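You operate a simulated robot arm through the tools that you are given. There is no shell and no other tool.

You are at the controls of a simulated robot arm. One attempt, no reset.

Task
Load the 1947 reel and save a sharp picture of frame 27.
Fine: gate shut, lamp on; watch the display; one picture; leave that frame showing sharp and the lens dial as it is.

The check looks at the end state, three seconds after you hand in, the way a careful person would. Anything else that was tipped, shoved, dropped, spilled or broken makes it a failure.

Robot
A 6-joint arm with a two-finger parallel gripper, fixed in place. Base frame: the origin is on the floor under the middle of its stand, x ahead of it, y to its left, z up; the work surface is at about z = 0.8. Lengths are in m, angles in degrees, forces in N, time in s.
With the tool pointing down near the work surface it reaches from about 0.44 to 0.86 m from the base axis. Its first joint turns from -115.0 to 115.0 degrees. Payload 4.2 kg.
The tool frame sits at the grasp point between the pads (the TCP): z along the fingers, y along the line on which they close. The tips reach 0.023 m beyond it. Largest opening 0.094 m; finger width 0.038, thickness 0.01; the body of the gripper, 0.054 by 0.096 m, starts 0.039 m behind the TCP.
Orientation is told as [roll, pitch, yaw] about the base's x, y, z axes, in that order, counted from this pose: with the fingers straight down and closing along the base's y, the tool's x points along the base's -x, its y along +y and its z along -z.

Tools
- The arm moves only by the tool arm_command. Its argument "plan" is a list of rows, each a list of 7 numbers: the shift along the tool's x, y, z in units of 30 mm (1.0 is 30 mm), then the turn, a rotation vector about the tool's x, y, z in units of 5 degrees (1.0 is 5 degrees), then the closure, from 0 (fully open) to 1 (shut). In form: [[dx, dy, dz, wx, wy, wz, hand], ...]. A call has 1 to 20 rows; each row shifts and turns the commanded pose from where the row before left it, along the tool's axes as they then stand. A call with a number of a shift or a turn outside -1 to 1 is refused whole. Rows are played at 5 a second. More than 0.05 m and 8.6 degrees between two rows, or a gripper value outside its range, and nothing of the call is played. Where a pose cannot be reached the arm comes as near as it can. A force on the tool above 90 N (or 10 N above the force at the start of the call, whichever is more), or a blocked arm, ends the call early, and 0.2 s more pass. The fingers move at their own pace (about 0.108 m/s each) and stop on an object; they squeeze with about 21 N. The grip force told is the motor's: it shows also when the fingers shut on nothing. Time passes only in rows, and 0.2 s behind the last, so rows that do not move let the fingers close. The reply holds the time, the measured pose of the TCP, the force on the tool along the base axes, the opening and the grip force, in the units named above and with some noise, with the torque about the TCP (base axes, N m) and any sound that the robot's microphone picked up.
- Cameras (640 x 400 px; columns grow to the right, rows downward): "scene" is fixed at [0.2207, 0.6491, 1.5614]; the picture's right is [-0.89, -0.46, 0.00], its down [-0.32, 0.62, -0.72] and it looks along [0.33, -0.64, -0.70] (base axes); focal length 368 px, centre (320, 200). "wrist" rides on the gripper at [0.086, 0.016, -0.075] in the tool frame; the picture's right is [-0.18, 0.98, 0.00], its down [-0.58, -0.11, -0.81] and it looks along [-0.79, -0.15, 0.59] (tool axes); focal length 243 px, centre (320, 200). There is no depth. A picture from a camera that has moved, and an enlarged one, comes with that camera's place and axes in the base frame and with its lens.
- snapshot(camera): a new picture of that camera. The clock stands still meanwhile.
- raise_lower(by): slides the trunk up (or, below 0, down) by that many m; the arm rides with it, the base frame stays. It gives what a move gives, with no picture.
- enlarge(camera, box): a new picture of the part [left, top, right, bottom] of that camera's present view, enlarged. The clock stands still meanwhile.
- sign_off(): hands the job in; it is judged then, once.

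Nothing tells you positions but the pictures and the camera data. Unless the task says otherwise, let go and move clear before handing in.

The tools are called by a JSON object that holds its "api" and its "payload". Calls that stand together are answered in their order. arm_command: Moves the arm, as the interface text tells. Its arguments: {"type":"object","properties":{"plan":{"type":"array","items":{"type":"array","items":{"type":"number"}}}},"required":["plan"]} The other tools are called the same way: raise_lower (by) moves the trunk up or down; snapshot (camera) takes a picture; enlarge (camera, box) takes an enlarged picture of a part of a camera's view; sign_off () hands the job in.

At the start:

```text
time: 0.0
position: [0.5001, 0.0521, 1.1654]
ee_rot: [0.0, 0.0, 0.0]
wrist_force: [-0.8, 1.0, 1.0]
moment: [-0.01, -0.01, 0.0]
opening: 0.0938
grasp_force: 0.1
trunk travel left (down, up): [-0.75, 0.24]
```

scene: 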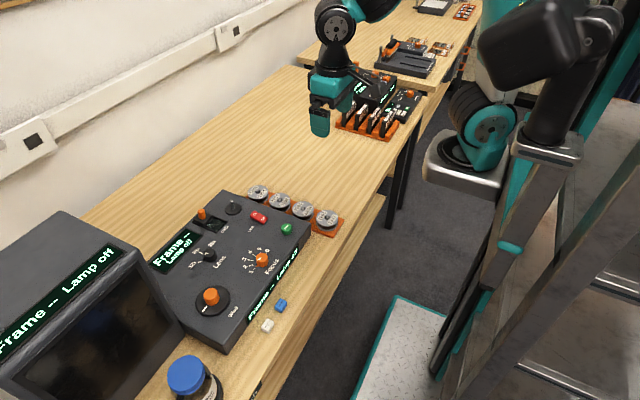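
wrist: 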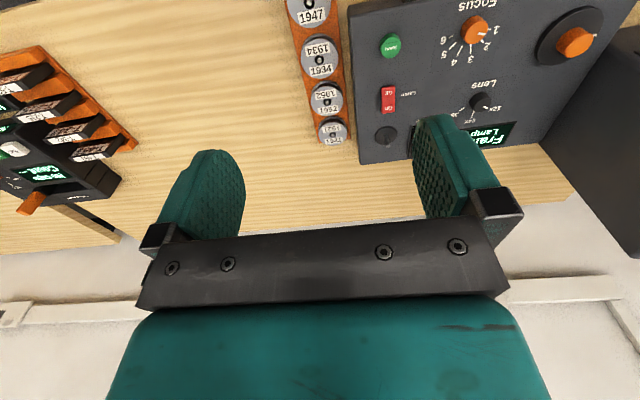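

I see a bench with a microfilm reader (console with a lens dial, focus knob, wind knob, lamp rocker, green save button, gate) and a rack of four reels, with the 1947 reel at the near end. I'll look closer before moving anything.

{"api": "enlarge", "payload": {"camera": "scene", "box": [140, 170, 360, 350]}}

{"api": "enlarge", "payload": {"camera": "wrist", "box": [270, 0, 640, 180]}}

{"api": "enlarge", "payload": {"camera": "scene", "box": [170, 175, 270, 245]}}

{"api": "enlarge", "payload": {"camera": "scene", "box": [240, 170, 360, 245]}}

```text
2.22 times, centred on (250, 260) of scene
camera zoom: at [0.2207, 0.6491, 1.5614], right [-0.89, -0.46, 0.0], down [-0.32, 0.62, -0.72], along [0.33, -0.64, -0.7], focal length 818 px, centre (476, 67)
```

zoom: 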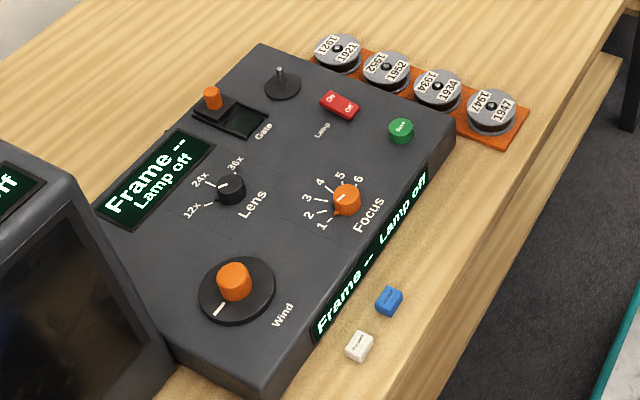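

```text
1.73 times, centred on (455, 90) of wrist
camera zoom: at [0.4132, 0.0691, 1.24], right [0.18, 0.98, 0.0], down [0.58, -0.11, 0.81], along [0.79, -0.15, -0.59], focal length 420 px, centre (86, 390)
```

zoom: 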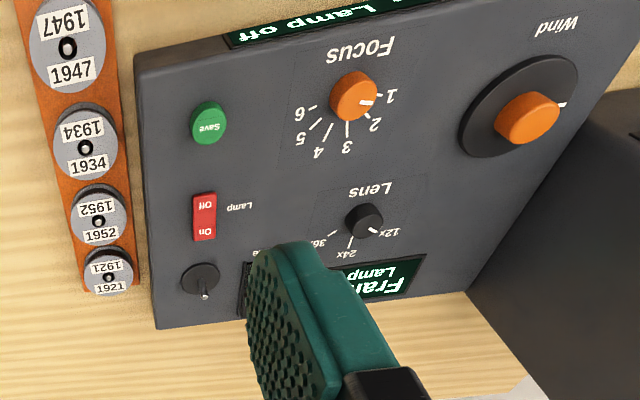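

```text
5.71 times, centred on (220, 210) of scene
camera zoom: at [0.2207, 0.6491, 1.5614], right [-0.89, -0.46, 0.0], down [-0.32, 0.62, -0.72], along [0.33, -0.64, -0.7], focal length 2103 px, centre (891, 143)
```

zoom: 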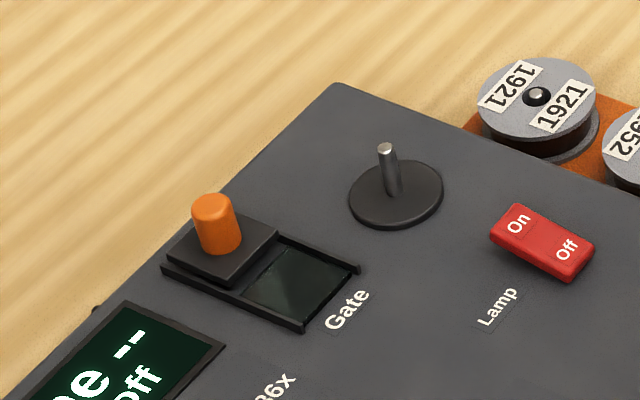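

```text
5.33 times, centred on (300, 208) of scene
camera zoom: at [0.2207, 0.6491, 1.5614], right [-0.89, -0.46, 0.0], down [-0.32, 0.62, -0.72], along [0.33, -0.64, -0.7], focal length 1963 px, centre (427, 160)
```

zoom: 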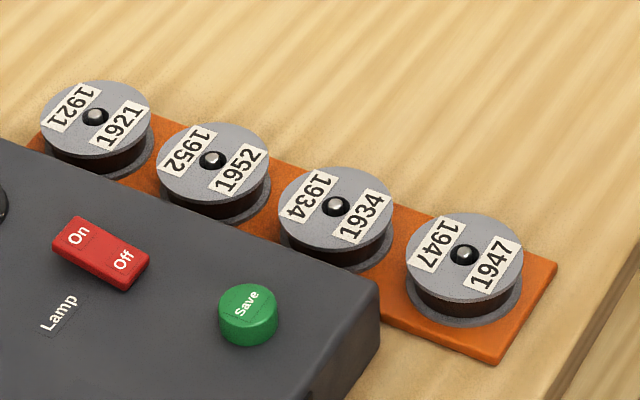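

The 1947 reel sits near (0.51, 0.04), and the console spans roughly y 0.1–0.4 with its spindle and gate on the far side. I'll move the arm over the console in free air and tilt the wrist camera down for a better view.

{"api": "arm_command", "payload": {"plan": [[0, 0.98, 0, 0, 0, 0, 0], [0, 0.98, 0, 0, 0, 0, 0], [0, 0.98, 0, 0, 0, 0, 0], [0, 0.98, 0, 0, 0, 0, 0], [0, 0.98, 0, 0, 0, 0, 0], [0, 0, 0, 0, 1, 0, 0], [0, 0, 0, 0, 1, 0, 0], [0, 0, 0, 0, 1, 0, 0], [0, 0, 0, 0, 1, 0, 0], [0, 0, 0, 0, 1, 0, 0], [0, 0, 0, 0, 1, 0, 0], [0, 0, 0, 0, 0, 0, 0]]}}

{"api": "snapshot", "payload": {"camera": "wrist"}}

{"api": "snapshot", "payload": {"camera": "scene"}}

```text
time: 2.6
position: [0.4991, 0.1995, 1.1643]
ee_rot: [0.0, 29.9, 0.1]
wrist_force: [-0.1, 1.0, 0.1]
moment: [0.0, -0.01, 0.03]
opening: 0.0939
grasp_force: 0.1
trunk travel left (down, up): [-0.75, 0.24]
```

```text
taken
camera wrist: at [0.4622, 0.2163, 1.2733], right [0.16, 0.98, -0.09], down [0.91, -0.11, 0.41], along [0.39, -0.15, -0.91], focal length 243 px, centre (320, 200)
```

wrist: 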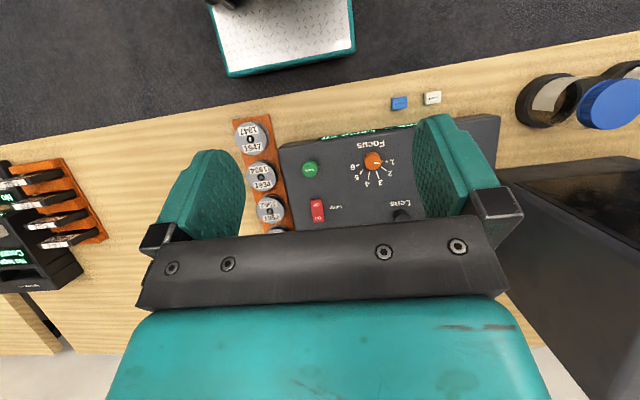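

```text
taken
```

scene: 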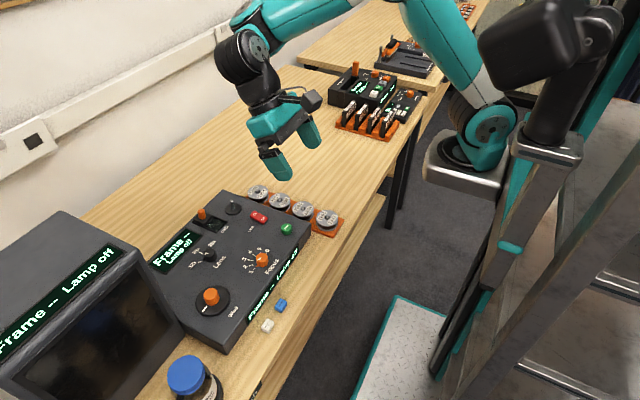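

The tilt hides the console behind the gripper body. I'll undo it and view from straight down at this same spot.

{"api": "arm_command", "payload": {"plan": [[0, 0, 0, 0, -1, 0, 0], [0, 0, 0, 0, -1, 0, 0], [0, 0, 0, 0, -1, 0, 0], [0, 0, 0, 0, -1, 0, 0], [0, 0, 0, 0, -1, 0, 0], [0, 0, 0, 0, -1, 0, 0], [0, 0, 0, 0, 0, 0, 0]]}}

{"api": "snapshot", "payload": {"camera": "wrist"}}

{"api": "enlarge", "payload": {"camera": "wrist", "box": [160, 0, 480, 200]}}

```text
time: 4.2
position: [0.4983, 0.1999, 1.1651]
ee_rot: [0.0, 0.0, 0.1]
wrist_force: [-0.5, 0.6, -0.3]
moment: [-0.02, 0.01, -0.01]
opening: 0.0941
grasp_force: 0.0
trunk travel left (down, up): [-0.75, 0.24]
```

```text
taken
camera wrist: at [0.4127, 0.2161, 1.2395], right [0.18, 0.98, 0.0], down [0.58, -0.11, 0.81], along [0.79, -0.15, -0.59], focal length 243 px, centre (320, 200)
```

wrist: 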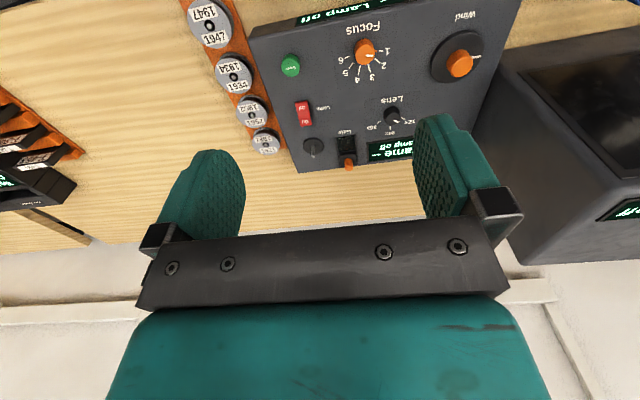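

```text
2.00 times, centred on (320, 100) of wrist
camera zoom: at [0.4127, 0.2161, 1.2395], right [0.18, 0.98, 0.0], down [0.58, -0.11, 0.81], along [0.79, -0.15, -0.59], focal length 485 px, centre (320, 400)
```

zoom: 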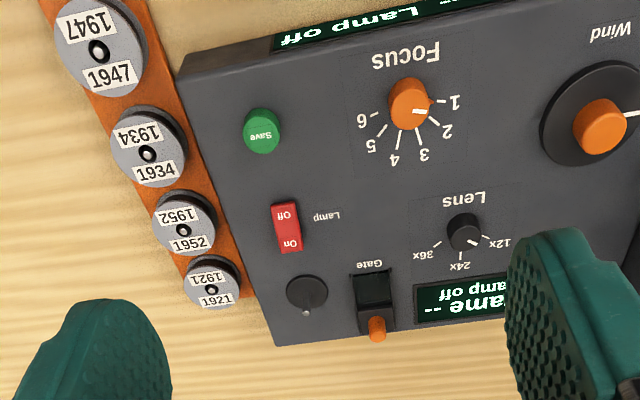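

The pictures put the reel at about (0.515, 0.035, top 0.83), the spindle at (0.746, 0.140) with its tip near z 0.88, and the gate knob near (0.78, 0.208). I'll move above the 1947 reel for a closer look.

{"api": "arm_command", "payload": {"plan": [[-0.0955, -0.914, 0.917, 0, 0, 0, 0], [-0.0955, -0.914, 0.917, 0, 0, 0, 0], [-0.0955, -0.914, 0.917, 0, 0, 0, 0], [-0.0955, -0.914, 0.917, 0, 0, 0, 0], [-0.0955, -0.914, 0.917, 0, 0, 0, 0], [-0.0955, -0.914, 0.917, 0, 0, 0, 0], [0, 0, 0, 0, 0, 0, 0], [0, 0, 0, 0, 0, 0, 0]]}}

{"api": "snapshot", "payload": {"camera": "wrist"}}

{"api": "enlarge", "payload": {"camera": "wrist", "box": [240, 0, 400, 100]}}

{"api": "enlarge", "payload": {"camera": "scene", "box": [250, 160, 410, 260]}}

```text
time: 6.0
position: [0.5163, 0.0372, 0.9991]
ee_rot: [0.0, 0.0, 0.0]
wrist_force: [-0.4, 0.3, 0.8]
moment: [-0.04, -0.02, -0.03]
opening: 0.0941
grasp_force: 0.1
trunk travel left (down, up): [-0.75, 0.24]
```

```text
taken
camera wrist: at [0.4294, 0.0531, 1.0742], right [0.18, 0.98, 0.0], down [0.58, -0.11, 0.81], along [0.79, -0.15, -0.59], focal length 243 px, centre (320, 200)
```

wrist: 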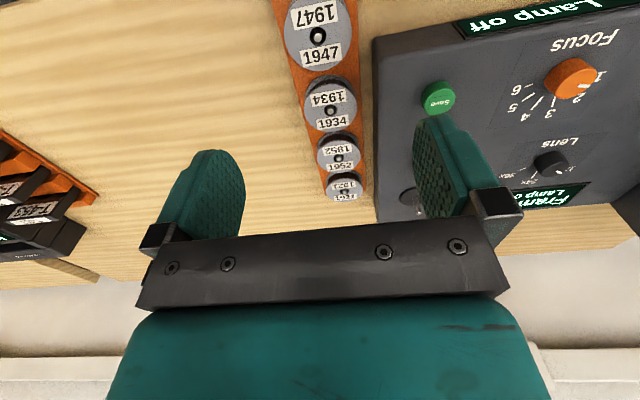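

```text
4.00 times, centred on (320, 50) of wrist
camera zoom: at [0.4294, 0.0531, 1.0742], right [0.18, 0.98, 0.0], down [0.58, -0.11, 0.81], along [0.79, -0.15, -0.59], focal length 970 px, centre (320, 800)
```

zoom: 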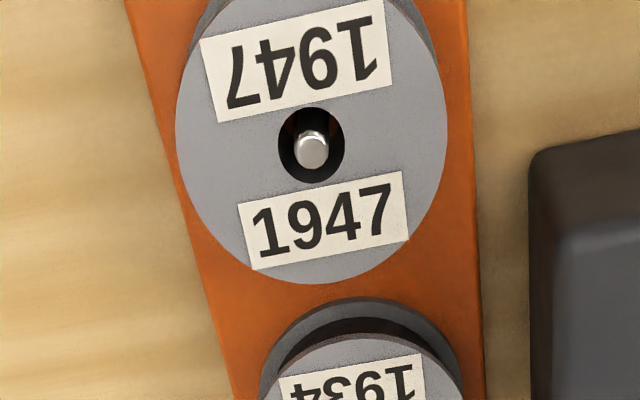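

```text
4.00 times, centred on (330, 210) of scene
camera zoom: at [0.2207, 0.6491, 1.5614], right [-0.89, -0.46, 0.0], down [-0.32, 0.62, -0.72], along [0.33, -0.64, -0.7], focal length 1472 px, centre (280, 160)
```

zoom: 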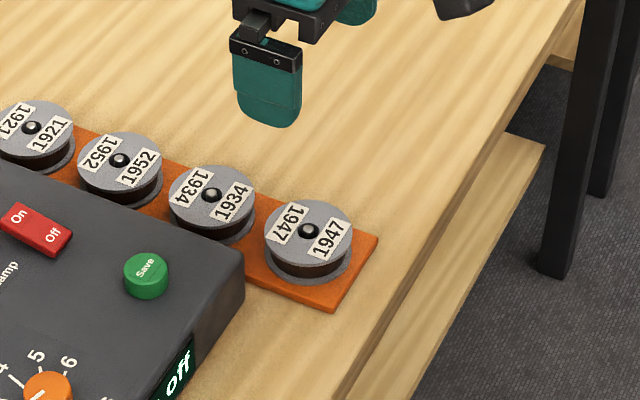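

The 1947 reel is about 60 mm across with its centre near (0.515, 0.035). I need the rack's top height and the reel's thickness before gripping, so I'll enlarge those parts.

{"api": "enlarge", "payload": {"camera": "scene", "box": [305, 205, 353, 235]}}

{"api": "enlarge", "payload": {"camera": "wrist", "box": [290, 70, 386, 130]}}

{"api": "enlarge", "payload": {"camera": "scene", "box": [215, 190, 263, 220]}}

```text
13.33 times, centred on (329, 220) of scene
camera zoom: at [0.2207, 0.6491, 1.5614], right [-0.89, -0.46, 0.0], down [-0.32, 0.62, -0.72], along [0.33, -0.64, -0.7], focal length 4908 px, centre (200, -67)
```

zoom: 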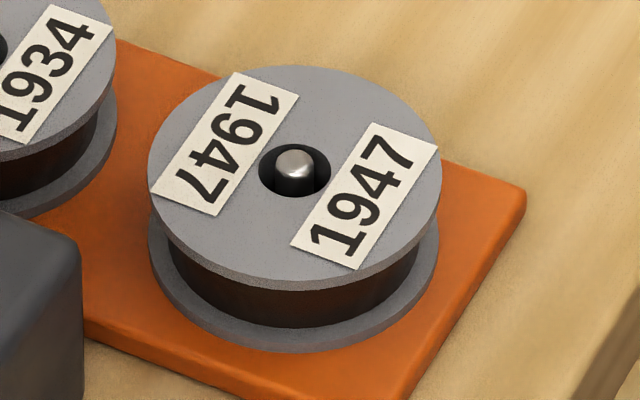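

```text
6.67 times, centred on (338, 100) of wrist
camera zoom: at [0.4294, 0.0531, 1.0742], right [0.18, 0.98, 0.0], down [0.58, -0.11, 0.81], along [0.79, -0.15, -0.59], focal length 1618 px, centre (200, 867)
```

zoom: 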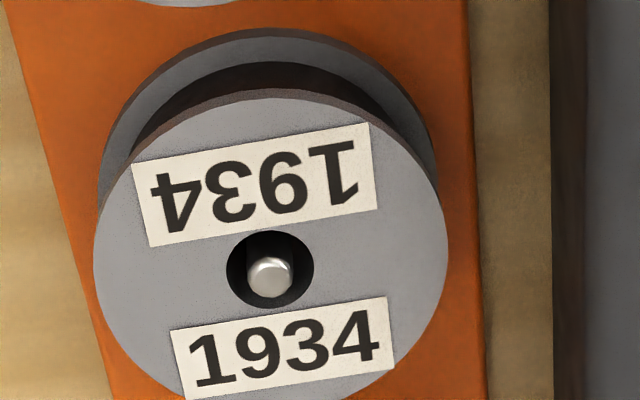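

```text
13.33 times, centred on (239, 205) of scene
camera zoom: at [0.2207, 0.6491, 1.5614], right [-0.89, -0.46, 0.0], down [-0.32, 0.62, -0.72], along [0.33, -0.64, -0.7], focal length 4908 px, centre (1400, 133)
```

zoom: 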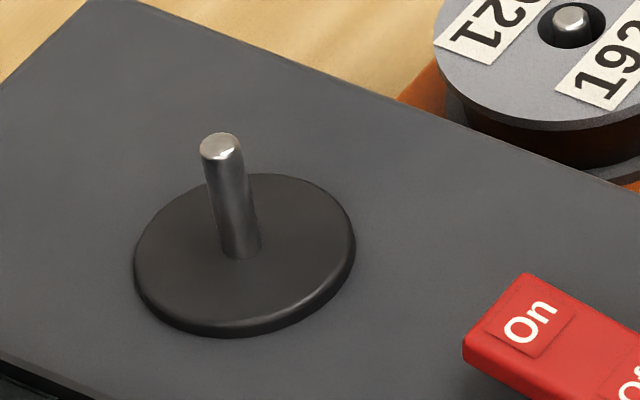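

The reel is about 20 mm tall with a 14 mm hub hole, and the rack top is near z 0.807. The console side at y ≈ 0.085 is close, so I'll narrow the fingers to about 72 mm, keep slightly toward -x, and come down in stages.

{"api": "arm_command", "payload": {"plan": [[0.143, -0.073, 0, 0, 0, 0, 0.235], [0, 0, 0.9, 0, 0, 0, 0.235], [0, 0, 0.9, 0, 0, 0, 0.235], [0, 0, 0.9, 0, 0, 0, 0.235], [0, 0, 0.9, 0, 0, 0, 0.235], [0, 0, 0, 0, 0, 0, 0.235], [0, 0, 0, 0, 0, 0, 0.235]]}}

{"api": "snapshot", "payload": {"camera": "wrist"}}

{"api": "enlarge", "payload": {"camera": "scene", "box": [280, 150, 376, 250]}}

```text
time: 7.6
position: [0.5123, 0.0362, 0.8928]
ee_rot: [0.1, 0.0, -0.1]
wrist_force: [0.2, 0.7, -0.6]
moment: [0.02, 0.0, 0.01]
opening: 0.0717
grasp_force: 0.0
trunk travel left (down, up): [-0.75, 0.24]
```

```text
taken
camera wrist: at [0.4258, 0.0518, 0.9673], right [0.18, 0.98, 0.0], down [0.58, -0.11, 0.81], along [0.79, -0.15, -0.59], focal length 243 px, centre (320, 200)
```

wrist: 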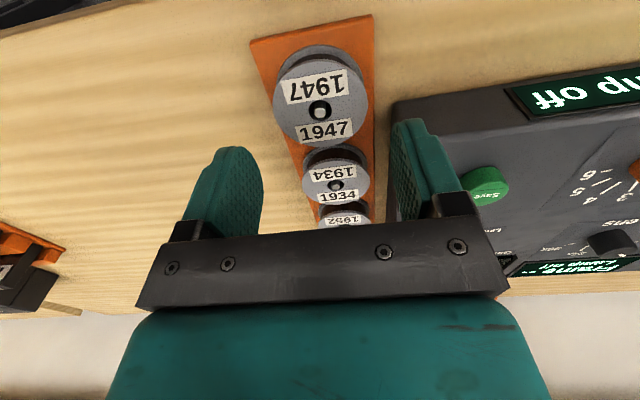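

```text
4.00 times, centred on (328, 200) of scene
camera zoom: at [0.2207, 0.6491, 1.5614], right [-0.89, -0.46, 0.0], down [-0.32, 0.62, -0.72], along [0.33, -0.64, -0.7], focal length 1472 px, centre (288, 200)
```

zoom: 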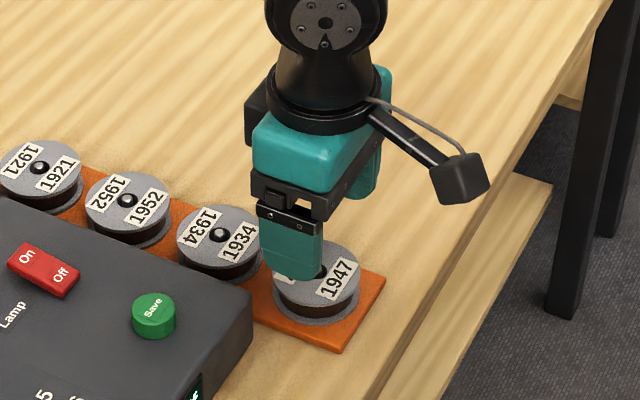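

The fingers straddle the reel well, with the hub reading (0.516, 0.035). I'll go down slowly to about z 0.836.

{"api": "arm_command", "payload": {"plan": [[-0.03, -0.02, 0.5, 0, 0, 0, 0.235], [0, 0, 0.5, 0, 0, 0, 0.235], [0, 0, 0.4, 0, 0, 0, 0.235], [0, 0, 0.3, 0, 0, 0, 0.235], [0, 0, 0.2, 0, 0, 0, 0.235], [0, 0, 0, 0, 0, 0, 0.235], [0, 0, 0, 0, 0, 0, 0.235]]}}

{"api": "snapshot", "payload": {"camera": "wrist"}}

{"api": "enlarge", "payload": {"camera": "scene", "box": [290, 180, 370, 230]}}

```text
time: 9.2
position: [0.5133, 0.0338, 0.8353]
ee_rot: [0.1, 0.0, 0.1]
wrist_force: [0.3, 0.8, -0.8]
moment: [0.02, -0.02, 0.01]
opening: 0.072
grasp_force: 0.0
trunk travel left (down, up): [-0.75, 0.24]
```

```text
taken
camera wrist: at [0.4271, 0.0491, 0.91], right [0.18, 0.98, 0.0], down [0.58, -0.11, 0.81], along [0.79, -0.15, -0.59], focal length 243 px, centre (320, 200)
```

wrist: 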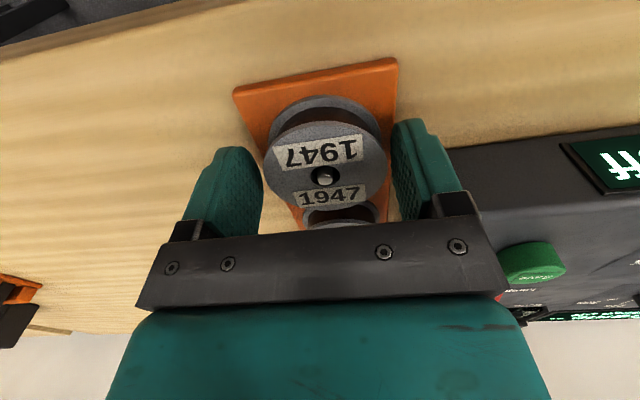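

```text
8.00 times, centred on (330, 205) of scene
camera zoom: at [0.2207, 0.6491, 1.5614], right [-0.89, -0.46, 0.0], down [-0.32, 0.62, -0.72], along [0.33, -0.64, -0.7], focal length 2945 px, centre (240, 160)
```

zoom: 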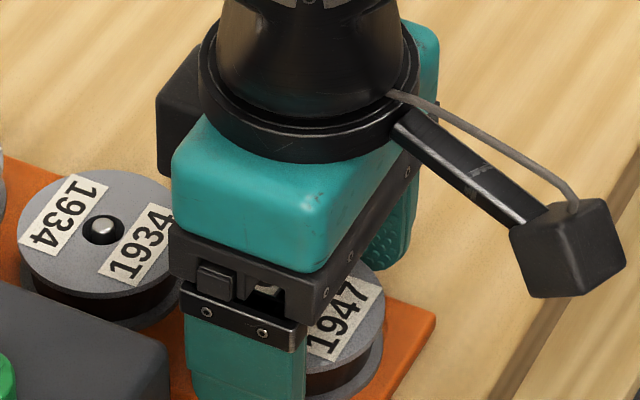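

The fingers are either side of the reel, with the hub about 2 mm to the +y side. I'll nudge over, go 1.5 mm lower, and close on it.

{"api": "arm_command", "payload": {"plan": [[-0.03, 0.065, 0.05, 0, 0, 0, 0.235], [0, 0, 0, 0, 0, 0, 0.235], [0, 0, 0, 0, 0, 0, 0.3], [0, 0, 0, 0, 0, 0, 0.4], [0, 0, 0, 0, 0, 0, 1], [0, 0, 0, 0, 0, 0, 1], [0, 0, 0, 0, 0, 0, 1], [0, 0, 0, 0, 0, 0, 1]]}}

{"api": "snapshot", "payload": {"camera": "wrist"}}

```text
time: 11.0
position: [0.5137, 0.0376, 0.8337]
ee_rot: [-0.1, 0.0, 0.1]
wrist_force: [-0.4, 0.2, -0.1]
moment: [-0.03, 0.0, 0.0]
opening: 0.0576
grasp_force: 21.1
trunk travel left (down, up): [-0.75, 0.24]
```

```text
taken
camera wrist: at [0.4275, 0.0514, 0.9084], right [0.18, 0.98, 0.0], down [0.58, -0.11, 0.81], along [0.79, -0.15, -0.59], focal length 243 px, centre (320, 200)
```

wrist: 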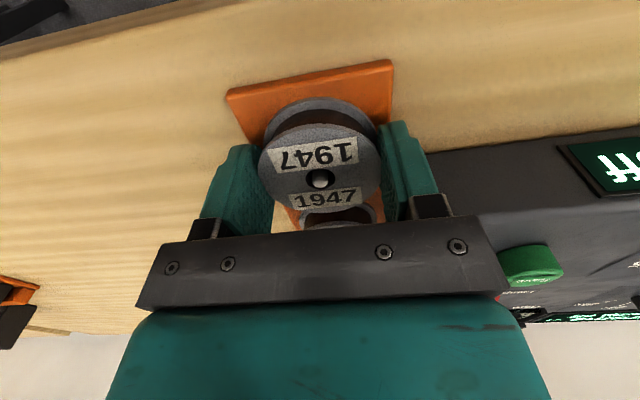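

The reel is held at about 58 mm with a 21 N squeeze. I'll lift it straight up off its peg.

{"api": "arm_command", "payload": {"plan": [[0, 0, -0.2, 0, 0, 0, 1], [0, 0, -0.3, 0, 0, 0, 1], [0, 0, -0.5, 0, 0, 0, 1], [0, 0, -0.7, 0, 0, 0, 1], [0, 0, -0.8, 0, 0, 0, 1], [0, 0, -0.8, 0, 0, 0, 1], [0, 0, -0.7, 0, 0, 0, 1], [0, 0, 0, 0, 0, 0, 1]]}}

{"api": "snapshot", "payload": {"camera": "wrist"}}

{"api": "enlarge", "payload": {"camera": "scene", "box": [250, 130, 394, 220]}}

```text
time: 12.8
position: [0.5151, 0.0362, 0.9519]
ee_rot: [0.0, 0.0, -0.1]
wrist_force: [-0.2, -1.1, -0.1]
moment: [-0.02, 0.03, 0.03]
opening: 0.0576
grasp_force: 21.1
trunk travel left (down, up): [-0.75, 0.24]
```

```text
taken
camera wrist: at [0.4288, 0.0521, 1.0283], right [0.18, 0.98, 0.0], down [0.58, -0.11, 0.81], along [0.79, -0.15, -0.59], focal length 243 px, centre (320, 200)
```

wrist: 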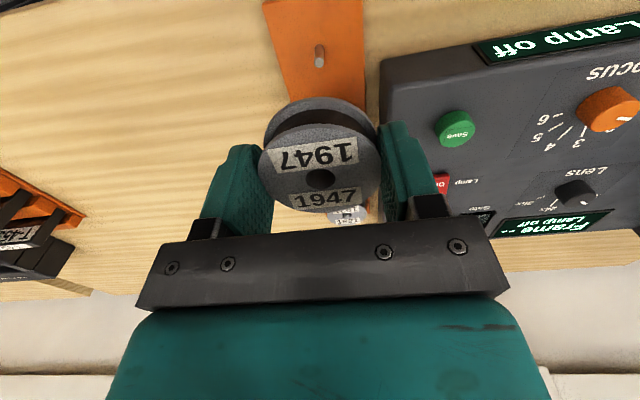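

```text
4.44 times, centred on (322, 175) of scene
camera zoom: at [0.2207, 0.6491, 1.5614], right [-0.89, -0.46, 0.0], down [-0.32, 0.62, -0.72], along [0.33, -0.64, -0.7], focal length 1636 px, centre (311, 311)
```

zoom: 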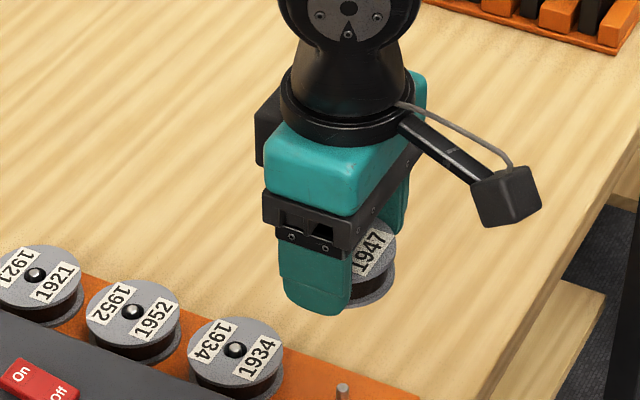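

The reel is off the peg and level in the grip. Next I'll carry it at z ≈ 0.96 to above the spindle near (0.746, 0.140).

{"api": "arm_command", "payload": {"plan": [[-0.4, 0.2, -0.15, 0, 0, 0, 1], [-0.763, 0.346, -0.12, 0, 0, 0, 1], [-0.763, 0.346, 0, 0, 0, 0, 1], [-0.763, 0.346, 0, 0, 0, 0, 1], [-0.763, 0.346, 0, 0, 0, 0, 1], [-0.763, 0.346, 0, 0, 0, 0, 1], [-0.763, 0.346, 0, 0, 0, 0, 1], [-0.763, 0.346, 0, 0, 0, 0, 1], [-0.763, 0.346, 0, 0, 0, 0, 1], [-0.763, 0.346, 0, 0, 0, 0, 1], [-0.363, 0.146, 0, 0, 0, 0, 1], [0, 0, 0, 0, 0, 0, 1], [0, 0, 0, 0, 0, 0, 1]]}}

{"api": "snapshot", "payload": {"camera": "wrist"}}

{"api": "enlarge", "payload": {"camera": "wrist", "box": [240, 0, 400, 100]}}

{"api": "enlarge", "payload": {"camera": "scene", "box": [170, 130, 330, 230]}}

```text
time: 15.6
position: [0.7432, 0.1397, 0.9613]
ee_rot: [0.0, 0.0, 0.0]
wrist_force: [-0.8, 0.3, -0.5]
moment: [0.0, 0.01, -0.02]
opening: 0.0575
grasp_force: 21.0
trunk travel left (down, up): [-0.75, 0.24]
```

```text
taken
camera wrist: at [0.656, 0.1557, 1.0362], right [0.18, 0.98, 0.0], down [0.58, -0.11, 0.81], along [0.79, -0.15, -0.59], focal length 243 px, centre (320, 200)
```

wrist: 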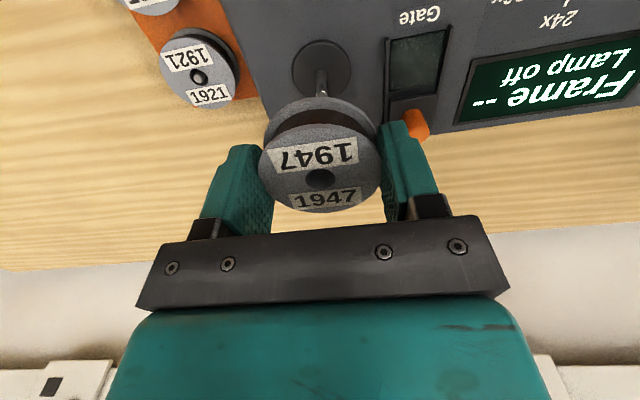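

```text
4.00 times, centred on (320, 50) of wrist
camera zoom: at [0.656, 0.1557, 1.0362], right [0.18, 0.98, 0.0], down [0.58, -0.11, 0.81], along [0.79, -0.15, -0.59], focal length 970 px, centre (320, 800)
```

zoom: 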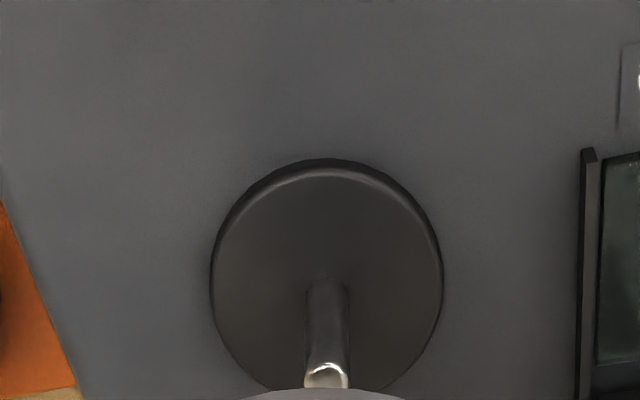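

```text
4.00 times, centred on (250, 180) of scene
camera zoom: at [0.2207, 0.6491, 1.5614], right [-0.89, -0.46, 0.0], down [-0.32, 0.62, -0.72], along [0.33, -0.64, -0.7], focal length 1472 px, centre (600, 280)
```

zoom: 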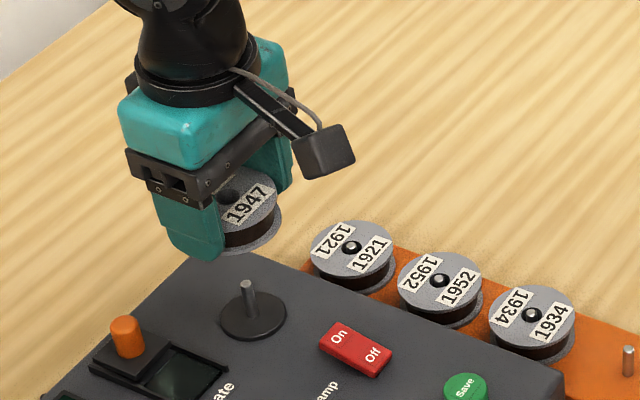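

The pin is near (0.744, 0.1405) with its tip at z ≈ 0.884, and the reel's hub is about 2 mm off from it. I'll correct that, lower to just above the pin and check again.

{"api": "arm_command", "payload": {"plan": [[0.05, 0.05, 0.3, 0, 0, 0, 1], [0, 0, 0.45, 0, 0, 0, 1], [0, 0, 0.45, 0, 0, 0, 1], [0, 0, 0.4, 0, 0, 0, 1], [0, 0, 0, 0, 0, 0, 1], [0, 0, 0, 0, 0, 0, 1]]}}

{"api": "snapshot", "payload": {"camera": "wrist"}}

{"api": "enlarge", "payload": {"camera": "wrist", "box": [240, 120, 400, 220]}}

{"api": "enlarge", "payload": {"camera": "scene", "box": [200, 160, 280, 230]}}

```text
time: 17.0
position: [0.7418, 0.1394, 0.9128]
ee_rot: [0.1, 0.1, 0.0]
wrist_force: [-0.1, 0.5, -0.1]
moment: [-0.02, -0.03, 0.01]
opening: 0.0576
grasp_force: 20.6
trunk travel left (down, up): [-0.75, 0.24]
```

```text
taken
camera wrist: at [0.6551, 0.1557, 0.988], right [0.18, 0.98, 0.0], down [0.58, -0.11, 0.81], along [0.79, -0.15, -0.59], focal length 243 px, centre (320, 200)
```

wrist: 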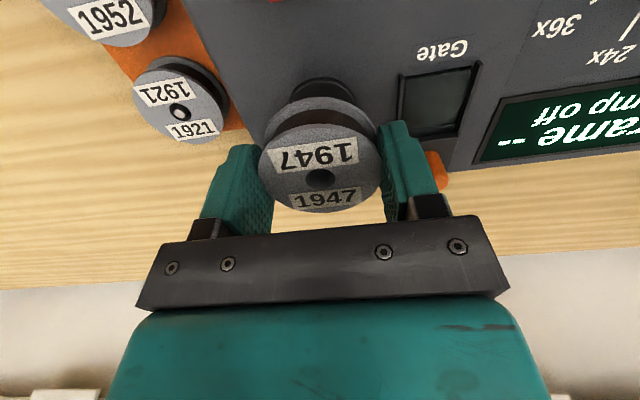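

```text
4.00 times, centred on (320, 170) of wrist
camera zoom: at [0.6551, 0.1557, 0.988], right [0.18, 0.98, 0.0], down [0.58, -0.11, 0.81], along [0.79, -0.15, -0.59], focal length 970 px, centre (320, 320)
```

zoom: 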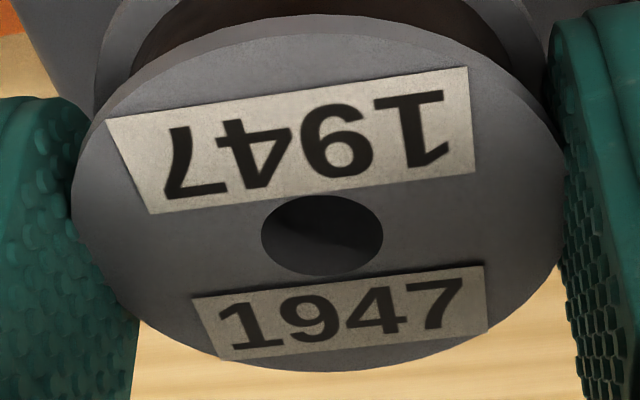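

```text
5.71 times, centred on (240, 195) of scene
camera zoom: at [0.2207, 0.6491, 1.5614], right [-0.89, -0.46, 0.0], down [-0.32, 0.62, -0.72], along [0.33, -0.64, -0.7], focal length 2103 px, centre (777, 229)
```

zoom: 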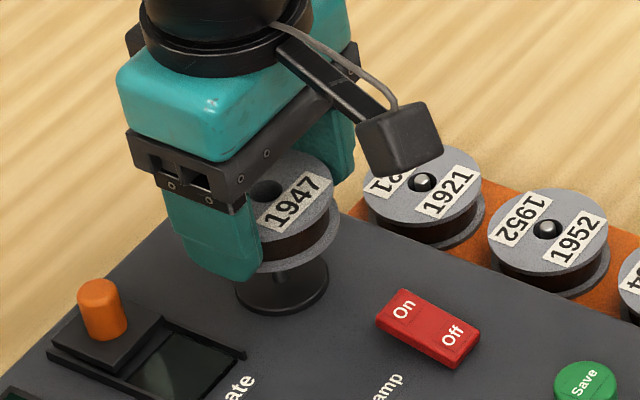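

The hub reads about 1.5 mm short of the pin in both views. I'll shift by that and lower a little, watching the force.

{"api": "arm_command", "payload": {"plan": [[-0.035, 0.05, 0, 0, 0, 0, 1], [0, 0, 0.13, 0, 0, 0, 1], [0, 0, 0.13, 0, 0, 0, 1], [0, 0, 0.14, 0, 0, 0, 1], [0, 0, 0, 0, 0, 0, 1], [0, 0, 0, 0, 0, 0, 1]]}}

{"api": "enlarge", "payload": {"camera": "wrist", "box": [240, 120, 400, 220]}}

{"api": "enlarge", "payload": {"camera": "scene", "box": [200, 160, 280, 230]}}

```text
time: 18.4
position: [0.7435, 0.1415, 0.9009]
ee_rot: [0.0, 0.0, 0.0]
wrist_force: [0.6, -0.2, -0.8]
moment: [-0.01, 0.0, 0.01]
opening: 0.0576
grasp_force: 20.7
trunk travel left (down, up): [-0.75, 0.24]
```

```text
4.00 times, centred on (320, 170) of wrist
camera zoom: at [0.657, 0.1578, 0.9767], right [0.18, 0.98, 0.0], down [0.58, -0.11, 0.81], along [0.79, -0.15, -0.59], focal length 970 px, centre (320, 320)
```

zoom: 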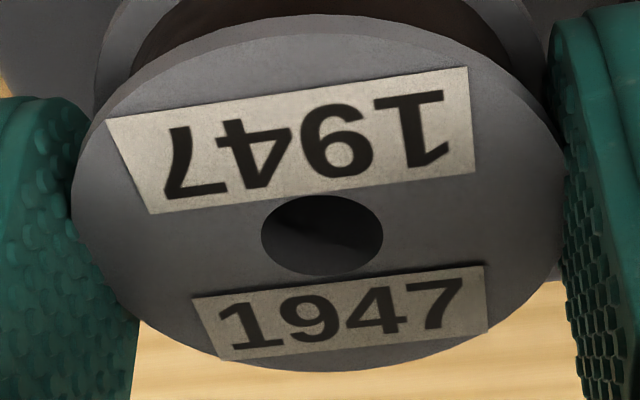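

```text
5.71 times, centred on (240, 195) of scene
camera zoom: at [0.2207, 0.6491, 1.5614], right [-0.89, -0.46, 0.0], down [-0.32, 0.62, -0.72], along [0.33, -0.64, -0.7], focal length 2103 px, centre (777, 229)
```

zoom: 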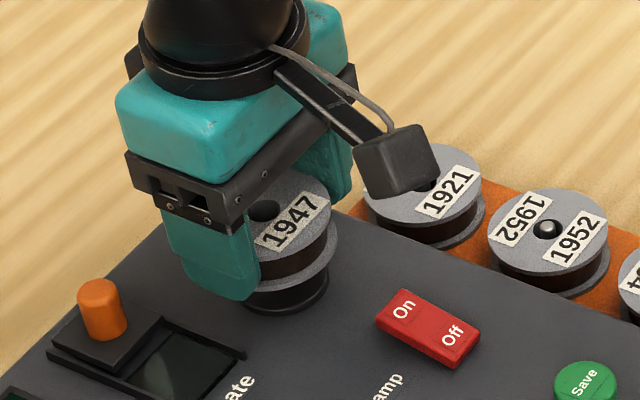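

There's no force yet, so the pin should be entering the hub. I'll keep lowering in small steps.

{"api": "arm_command", "payload": {"plan": [[0, 0, 0.13, 0, 0, 0, 1], [0, 0, 0.13, 0, 0, 0, 1], [0, 0, 0.13, 0, 0, 0, 1], [0, 0, 0, 0, 0, 0, 1]]}}

{"api": "enlarge", "payload": {"camera": "wrist", "box": [240, 120, 400, 220]}}

{"api": "enlarge", "payload": {"camera": "scene", "box": [200, 160, 280, 230]}}

```text
time: 19.4
position: [0.742, 0.1432, 0.8897]
ee_rot: [0.0, 0.0, 0.0]
wrist_force: [-1.1, -0.8, -0.2]
moment: [-0.01, 0.03, 0.01]
opening: 0.0576
grasp_force: 21.4
trunk travel left (down, up): [-0.75, 0.24]
```

```text
4.00 times, centred on (320, 170) of wrist
camera zoom: at [0.6562, 0.1581, 0.9644], right [0.18, 0.98, 0.0], down [0.58, -0.11, 0.81], along [0.79, -0.15, -0.59], focal length 970 px, centre (320, 320)
```

zoom: 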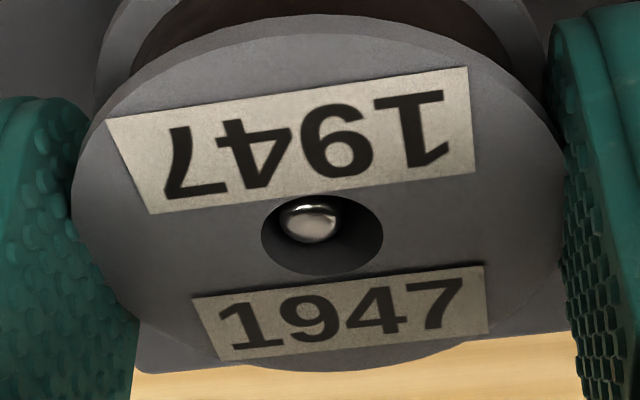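

```text
5.71 times, centred on (240, 195) of scene
camera zoom: at [0.2207, 0.6491, 1.5614], right [-0.89, -0.46, 0.0], down [-0.32, 0.62, -0.72], along [0.33, -0.64, -0.7], focal length 2103 px, centre (777, 229)
```

zoom: 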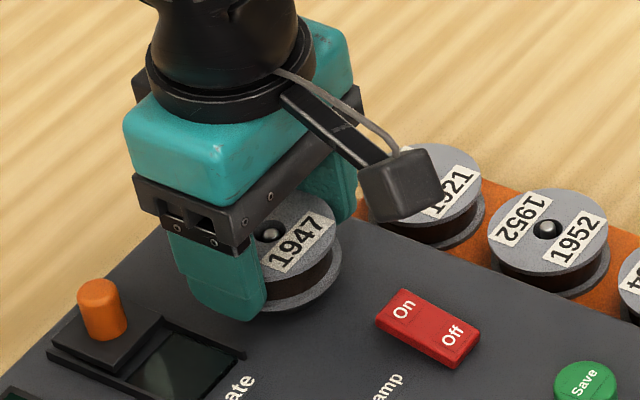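

The pin tip shows inside the hub hole, about 1.2 mm to the -y side. I'll centre it and lower onto the disc.

{"api": "arm_command", "payload": {"plan": [[0, -0.04, 0.1, 0, 0, 0, 1], [0, 0, 0.1, 0, 0, 0, 1], [0, 0, 0.07, 0, 0, 0, 1], [0, 0, 0, 0, 0, 0, 1], [0, 0, 0, 0, 0, 0, 1]]}}

{"api": "enlarge", "payload": {"camera": "wrist", "box": [240, 120, 400, 220]}}

{"api": "enlarge", "payload": {"camera": "scene", "box": [215, 180, 263, 220]}}

```text
time: 20.6
position: [0.7428, 0.14, 0.8818]
ee_rot: [0.0, 0.0, 0.1]
wrist_force: [-1.2, -0.2, -1.8]
moment: [0.0, 0.01, 0.02]
opening: 0.0576
grasp_force: 21.2
trunk travel left (down, up): [-0.75, 0.24]
```

```text
4.00 times, centred on (320, 170) of wrist
camera zoom: at [0.657, 0.1571, 0.957], right [0.18, 0.98, 0.0], down [0.58, -0.11, 0.81], along [0.79, -0.15, -0.59], focal length 970 px, centre (320, 320)
```

zoom: 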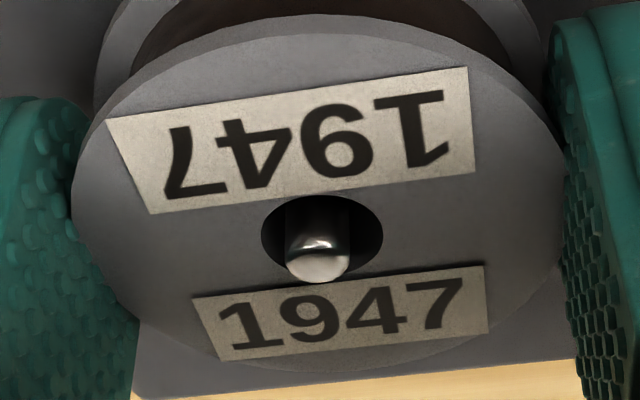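

```text
10.00 times, centred on (239, 200) of scene
camera zoom: at [0.2207, 0.6491, 1.5614], right [-0.89, -0.46, 0.0], down [-0.32, 0.62, -0.72], along [0.33, -0.64, -0.7], focal length 3681 px, centre (1130, 200)
```

zoom: 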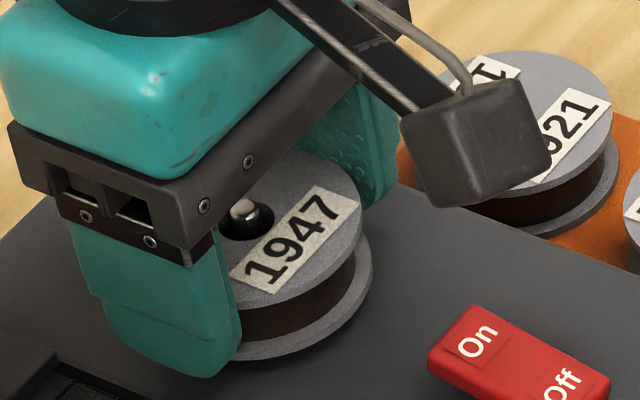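

The pin is through the hub and well centred. I'll ease down the last few millimetres until contact.

{"api": "arm_command", "payload": {"plan": [[0, 0, 0.05, 0, 0, 0, 1], [0, 0, 0.05, 0, 0, 0, 1], [0, 0, 0, 0, 0, 0, 1]]}}

{"api": "enlarge", "payload": {"camera": "scene", "box": [215, 180, 263, 220]}}

```text
time: 21.4
position: [0.7422, 0.1401, 0.8789]
ee_rot: [-0.1, -0.1, 0.1]
wrist_force: [0.2, 0.4, 5.4]
moment: [0.01, -0.03, 0.01]
opening: 0.0575
grasp_force: 20.8
trunk travel left (down, up): [-0.75, 0.24]
```

```text
10.00 times, centred on (239, 200) of scene
camera zoom: at [0.2207, 0.6491, 1.5614], right [-0.89, -0.46, 0.0], down [-0.32, 0.62, -0.72], along [0.33, -0.64, -0.7], focal length 3681 px, centre (1130, 200)
```

zoom: 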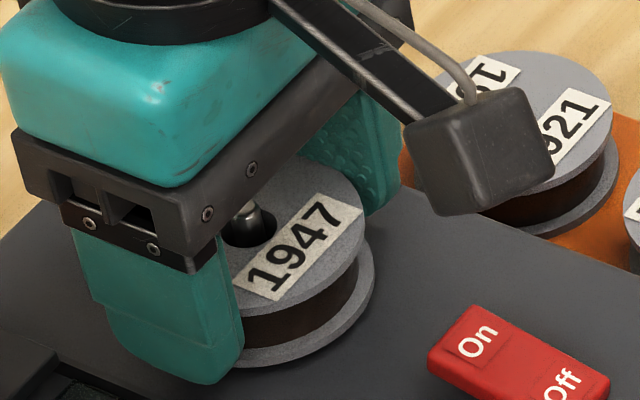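

A 5 N upward force shows the reel is resting on the disc. I'll open the fingers a little and rise straight up.

{"api": "arm_command", "payload": {"plan": [[0, 0, 0, 0, 0, 0, 0.25], [0, 0, 0, 0, 0, 0, 0.2], [0, 0, 0, 0, 0, 0, 0.2], [0, 0, -0.3, 0, 0, 0, 0.2], [0, 0, -0.6, 0, 0, 0, 0.2], [0, 0, -0.9, 0, 0, 0, 0.2], [0, 0, -0.9, 0, 0, 0, 0.2], [0, 0, 0, 0, 0, 0, 0.2]]}}

{"api": "snapshot", "payload": {"camera": "wrist"}}

{"api": "enlarge", "payload": {"camera": "scene", "box": [140, 170, 300, 270]}}

```text
time: 23.2
position: [0.7436, 0.14, 0.9595]
ee_rot: [0.0, 0.1, 0.0]
wrist_force: [-0.1, 0.7, 0.1]
moment: [-0.02, -0.02, 0.0]
opening: 0.0753
grasp_force: 0.0
trunk travel left (down, up): [-0.75, 0.24]
```

```text
taken
camera wrist: at [0.6572, 0.1563, 1.0344], right [0.18, 0.98, 0.0], down [0.58, -0.11, 0.81], along [0.79, -0.15, -0.59], focal length 243 px, centre (320, 200)
```

wrist: 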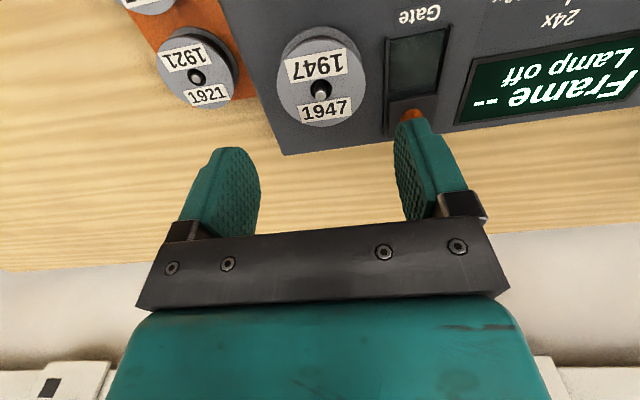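

```text
4.00 times, centred on (220, 220) of scene
camera zoom: at [0.2207, 0.6491, 1.5614], right [-0.89, -0.46, 0.0], down [-0.32, 0.62, -0.72], along [0.33, -0.64, -0.7], focal length 1472 px, centre (720, 120)
```

zoom: 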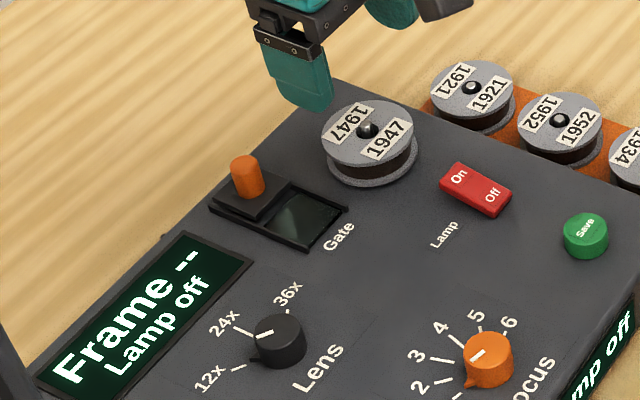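

The 1947 reel is seated on the spindle and the other reels are undisturbed. Next is the gate, so I'll move back and left to see its knob and rails clearly.

{"api": "arm_command", "payload": {"plan": [[0, 0, -0.6, 0, 0, 0, 0.2], [0.75, 0.9, 0, 0, 0, 0, 0.2], [0.75, 0.9, 0, 0, 0, 0, 0.2], [0, 0.2, 0, 0, 0, 0, 0.2], [0, 0, 0, 0, 0, 0, 0.2]]}}

{"api": "snapshot", "payload": {"camera": "wrist"}}

{"api": "enlarge", "payload": {"camera": "wrist", "box": [240, 80, 400, 180]}}

{"api": "enlarge", "payload": {"camera": "scene", "box": [180, 195, 244, 235]}}

```text
time: 24.4
position: [0.6982, 0.1978, 0.9785]
ee_rot: [0.0, 0.0, 0.0]
wrist_force: [-0.1, 0.8, 0.0]
moment: [0.01, -0.02, -0.03]
opening: 0.0752
grasp_force: 0.1
trunk travel left (down, up): [-0.75, 0.24]
```

```text
taken
camera wrist: at [0.6111, 0.2145, 1.0532], right [0.18, 0.98, 0.0], down [0.58, -0.11, 0.81], along [0.79, -0.15, -0.59], focal length 243 px, centre (320, 200)
```

wrist: 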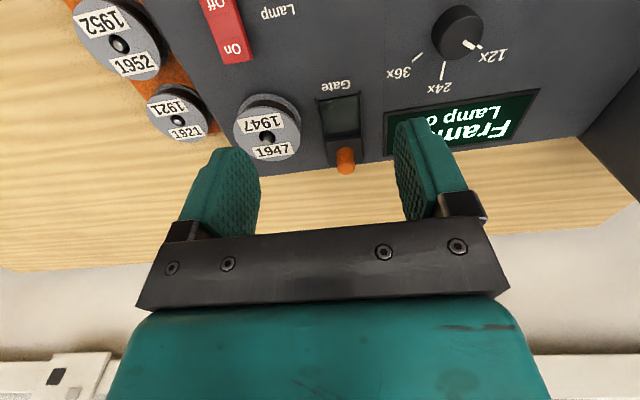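

```text
4.00 times, centred on (320, 130) of wrist
camera zoom: at [0.6111, 0.2145, 1.0532], right [0.18, 0.98, 0.0], down [0.58, -0.11, 0.81], along [0.79, -0.15, -0.59], focal length 970 px, centre (320, 480)
```

zoom: 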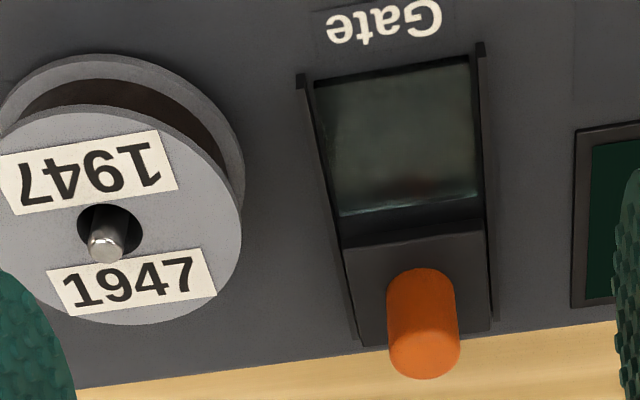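

```text
10.00 times, centred on (212, 215) of scene
camera zoom: at [0.2207, 0.6491, 1.5614], right [-0.89, -0.46, 0.0], down [-0.32, 0.62, -0.72], along [0.33, -0.64, -0.7], focal length 3681 px, centre (1400, 50)
```

zoom: 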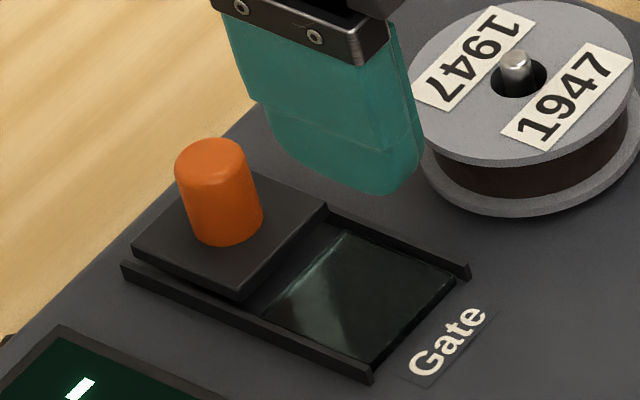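

The gate is the small plate with the orange knob at about (0.794, 0.208, top 0.881), and it slides toward the robot over the glass. I'll move above the knob with the fingers narrowed to about 40 mm.

{"api": "arm_command", "payload": {"plan": [[-0.8, 0.08, 0, 0, 0, 0, 0.575], [-0.8, 0.08, 0, 0, 0, 0, 0.575], [-0.8, 0.08, 0, 0, 0, 0, 0.575], [-0.79, 0.077, 0, 0, 0, 0, 0.575], [0, 0, 0.6, 0, 0, 0, 0.575], [0, 0, 0.6, 0, 0, 0, 0.575], [0, 0, 0.6, 0, 0, 0, 0.575], [0, 0, 0, 0, 0, 0, 0.575]]}}

{"api": "snapshot", "payload": {"camera": "wrist"}}

{"api": "enlarge", "payload": {"camera": "scene", "box": [160, 170, 256, 230]}}

```text
time: 26.2
position: [0.7928, 0.2105, 0.9243]
ee_rot: [0.0, -0.1, 0.0]
wrist_force: [0.1, 0.3, 0.2]
moment: [-0.02, -0.03, 0.02]
opening: 0.04
grasp_force: 0.1
trunk travel left (down, up): [-0.75, 0.24]
```

```text
taken
camera wrist: at [0.7064, 0.2261, 0.9998], right [0.18, 0.98, 0.0], down [0.58, -0.11, 0.81], along [0.79, -0.15, -0.59], focal length 243 px, centre (320, 200)
```

wrist: 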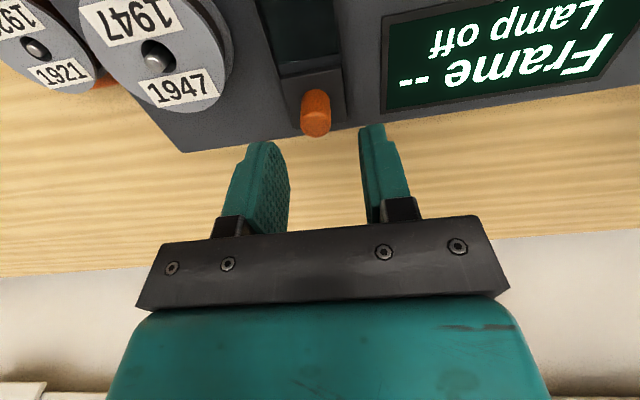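

```text
6.67 times, centred on (208, 200) of scene
camera zoom: at [0.2207, 0.6491, 1.5614], right [-0.89, -0.46, 0.0], down [-0.32, 0.62, -0.72], along [0.33, -0.64, -0.7], focal length 2454 px, centre (1067, 200)
```

zoom: 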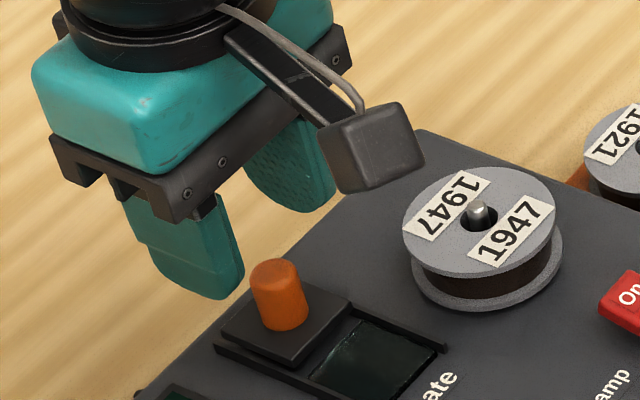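

The knob reads (0.793, 0.2075), so the fingers are nearly over it. I'll shift 2.5 mm and descend around it.

{"api": "arm_command", "payload": {"plan": [[0, -0.085, 0, 0, 0, 0, 0.575], [0, 0, 0.4, 0, 0, 0, 0.575], [0, 0, 0.4, 0, 0, 0, 0.575], [0, 0, 0.4, 0, 0, 0, 0.575], [0, 0, 0, 0, 0, 0, 0.575]]}}

{"api": "snapshot", "payload": {"camera": "wrist"}}

{"api": "enlarge", "payload": {"camera": "scene", "box": [160, 170, 256, 230]}}

```text
time: 27.4
position: [0.794, 0.2078, 0.888]
ee_rot: [0.0, 0.0, 0.0]
wrist_force: [0.1, 0.6, -0.3]
moment: [0.03, 0.0, -0.02]
opening: 0.04
grasp_force: 0.0
trunk travel left (down, up): [-0.75, 0.24]
```

```text
taken
camera wrist: at [0.7069, 0.2242, 0.9636], right [0.18, 0.98, 0.0], down [0.58, -0.11, 0.81], along [0.79, -0.15, -0.59], focal length 243 px, centre (320, 200)
```

wrist: 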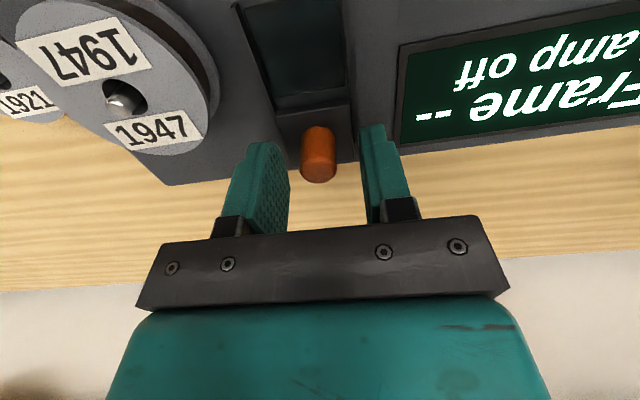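

```text
6.67 times, centred on (208, 200) of scene
camera zoom: at [0.2207, 0.6491, 1.5614], right [-0.89, -0.46, 0.0], down [-0.32, 0.62, -0.72], along [0.33, -0.64, -0.7], focal length 2454 px, centre (1067, 200)
```

zoom: 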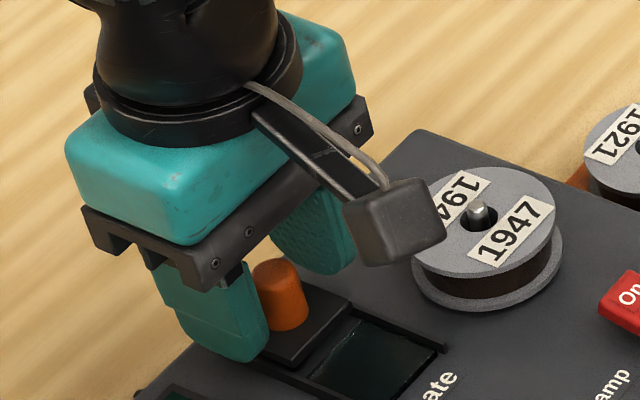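

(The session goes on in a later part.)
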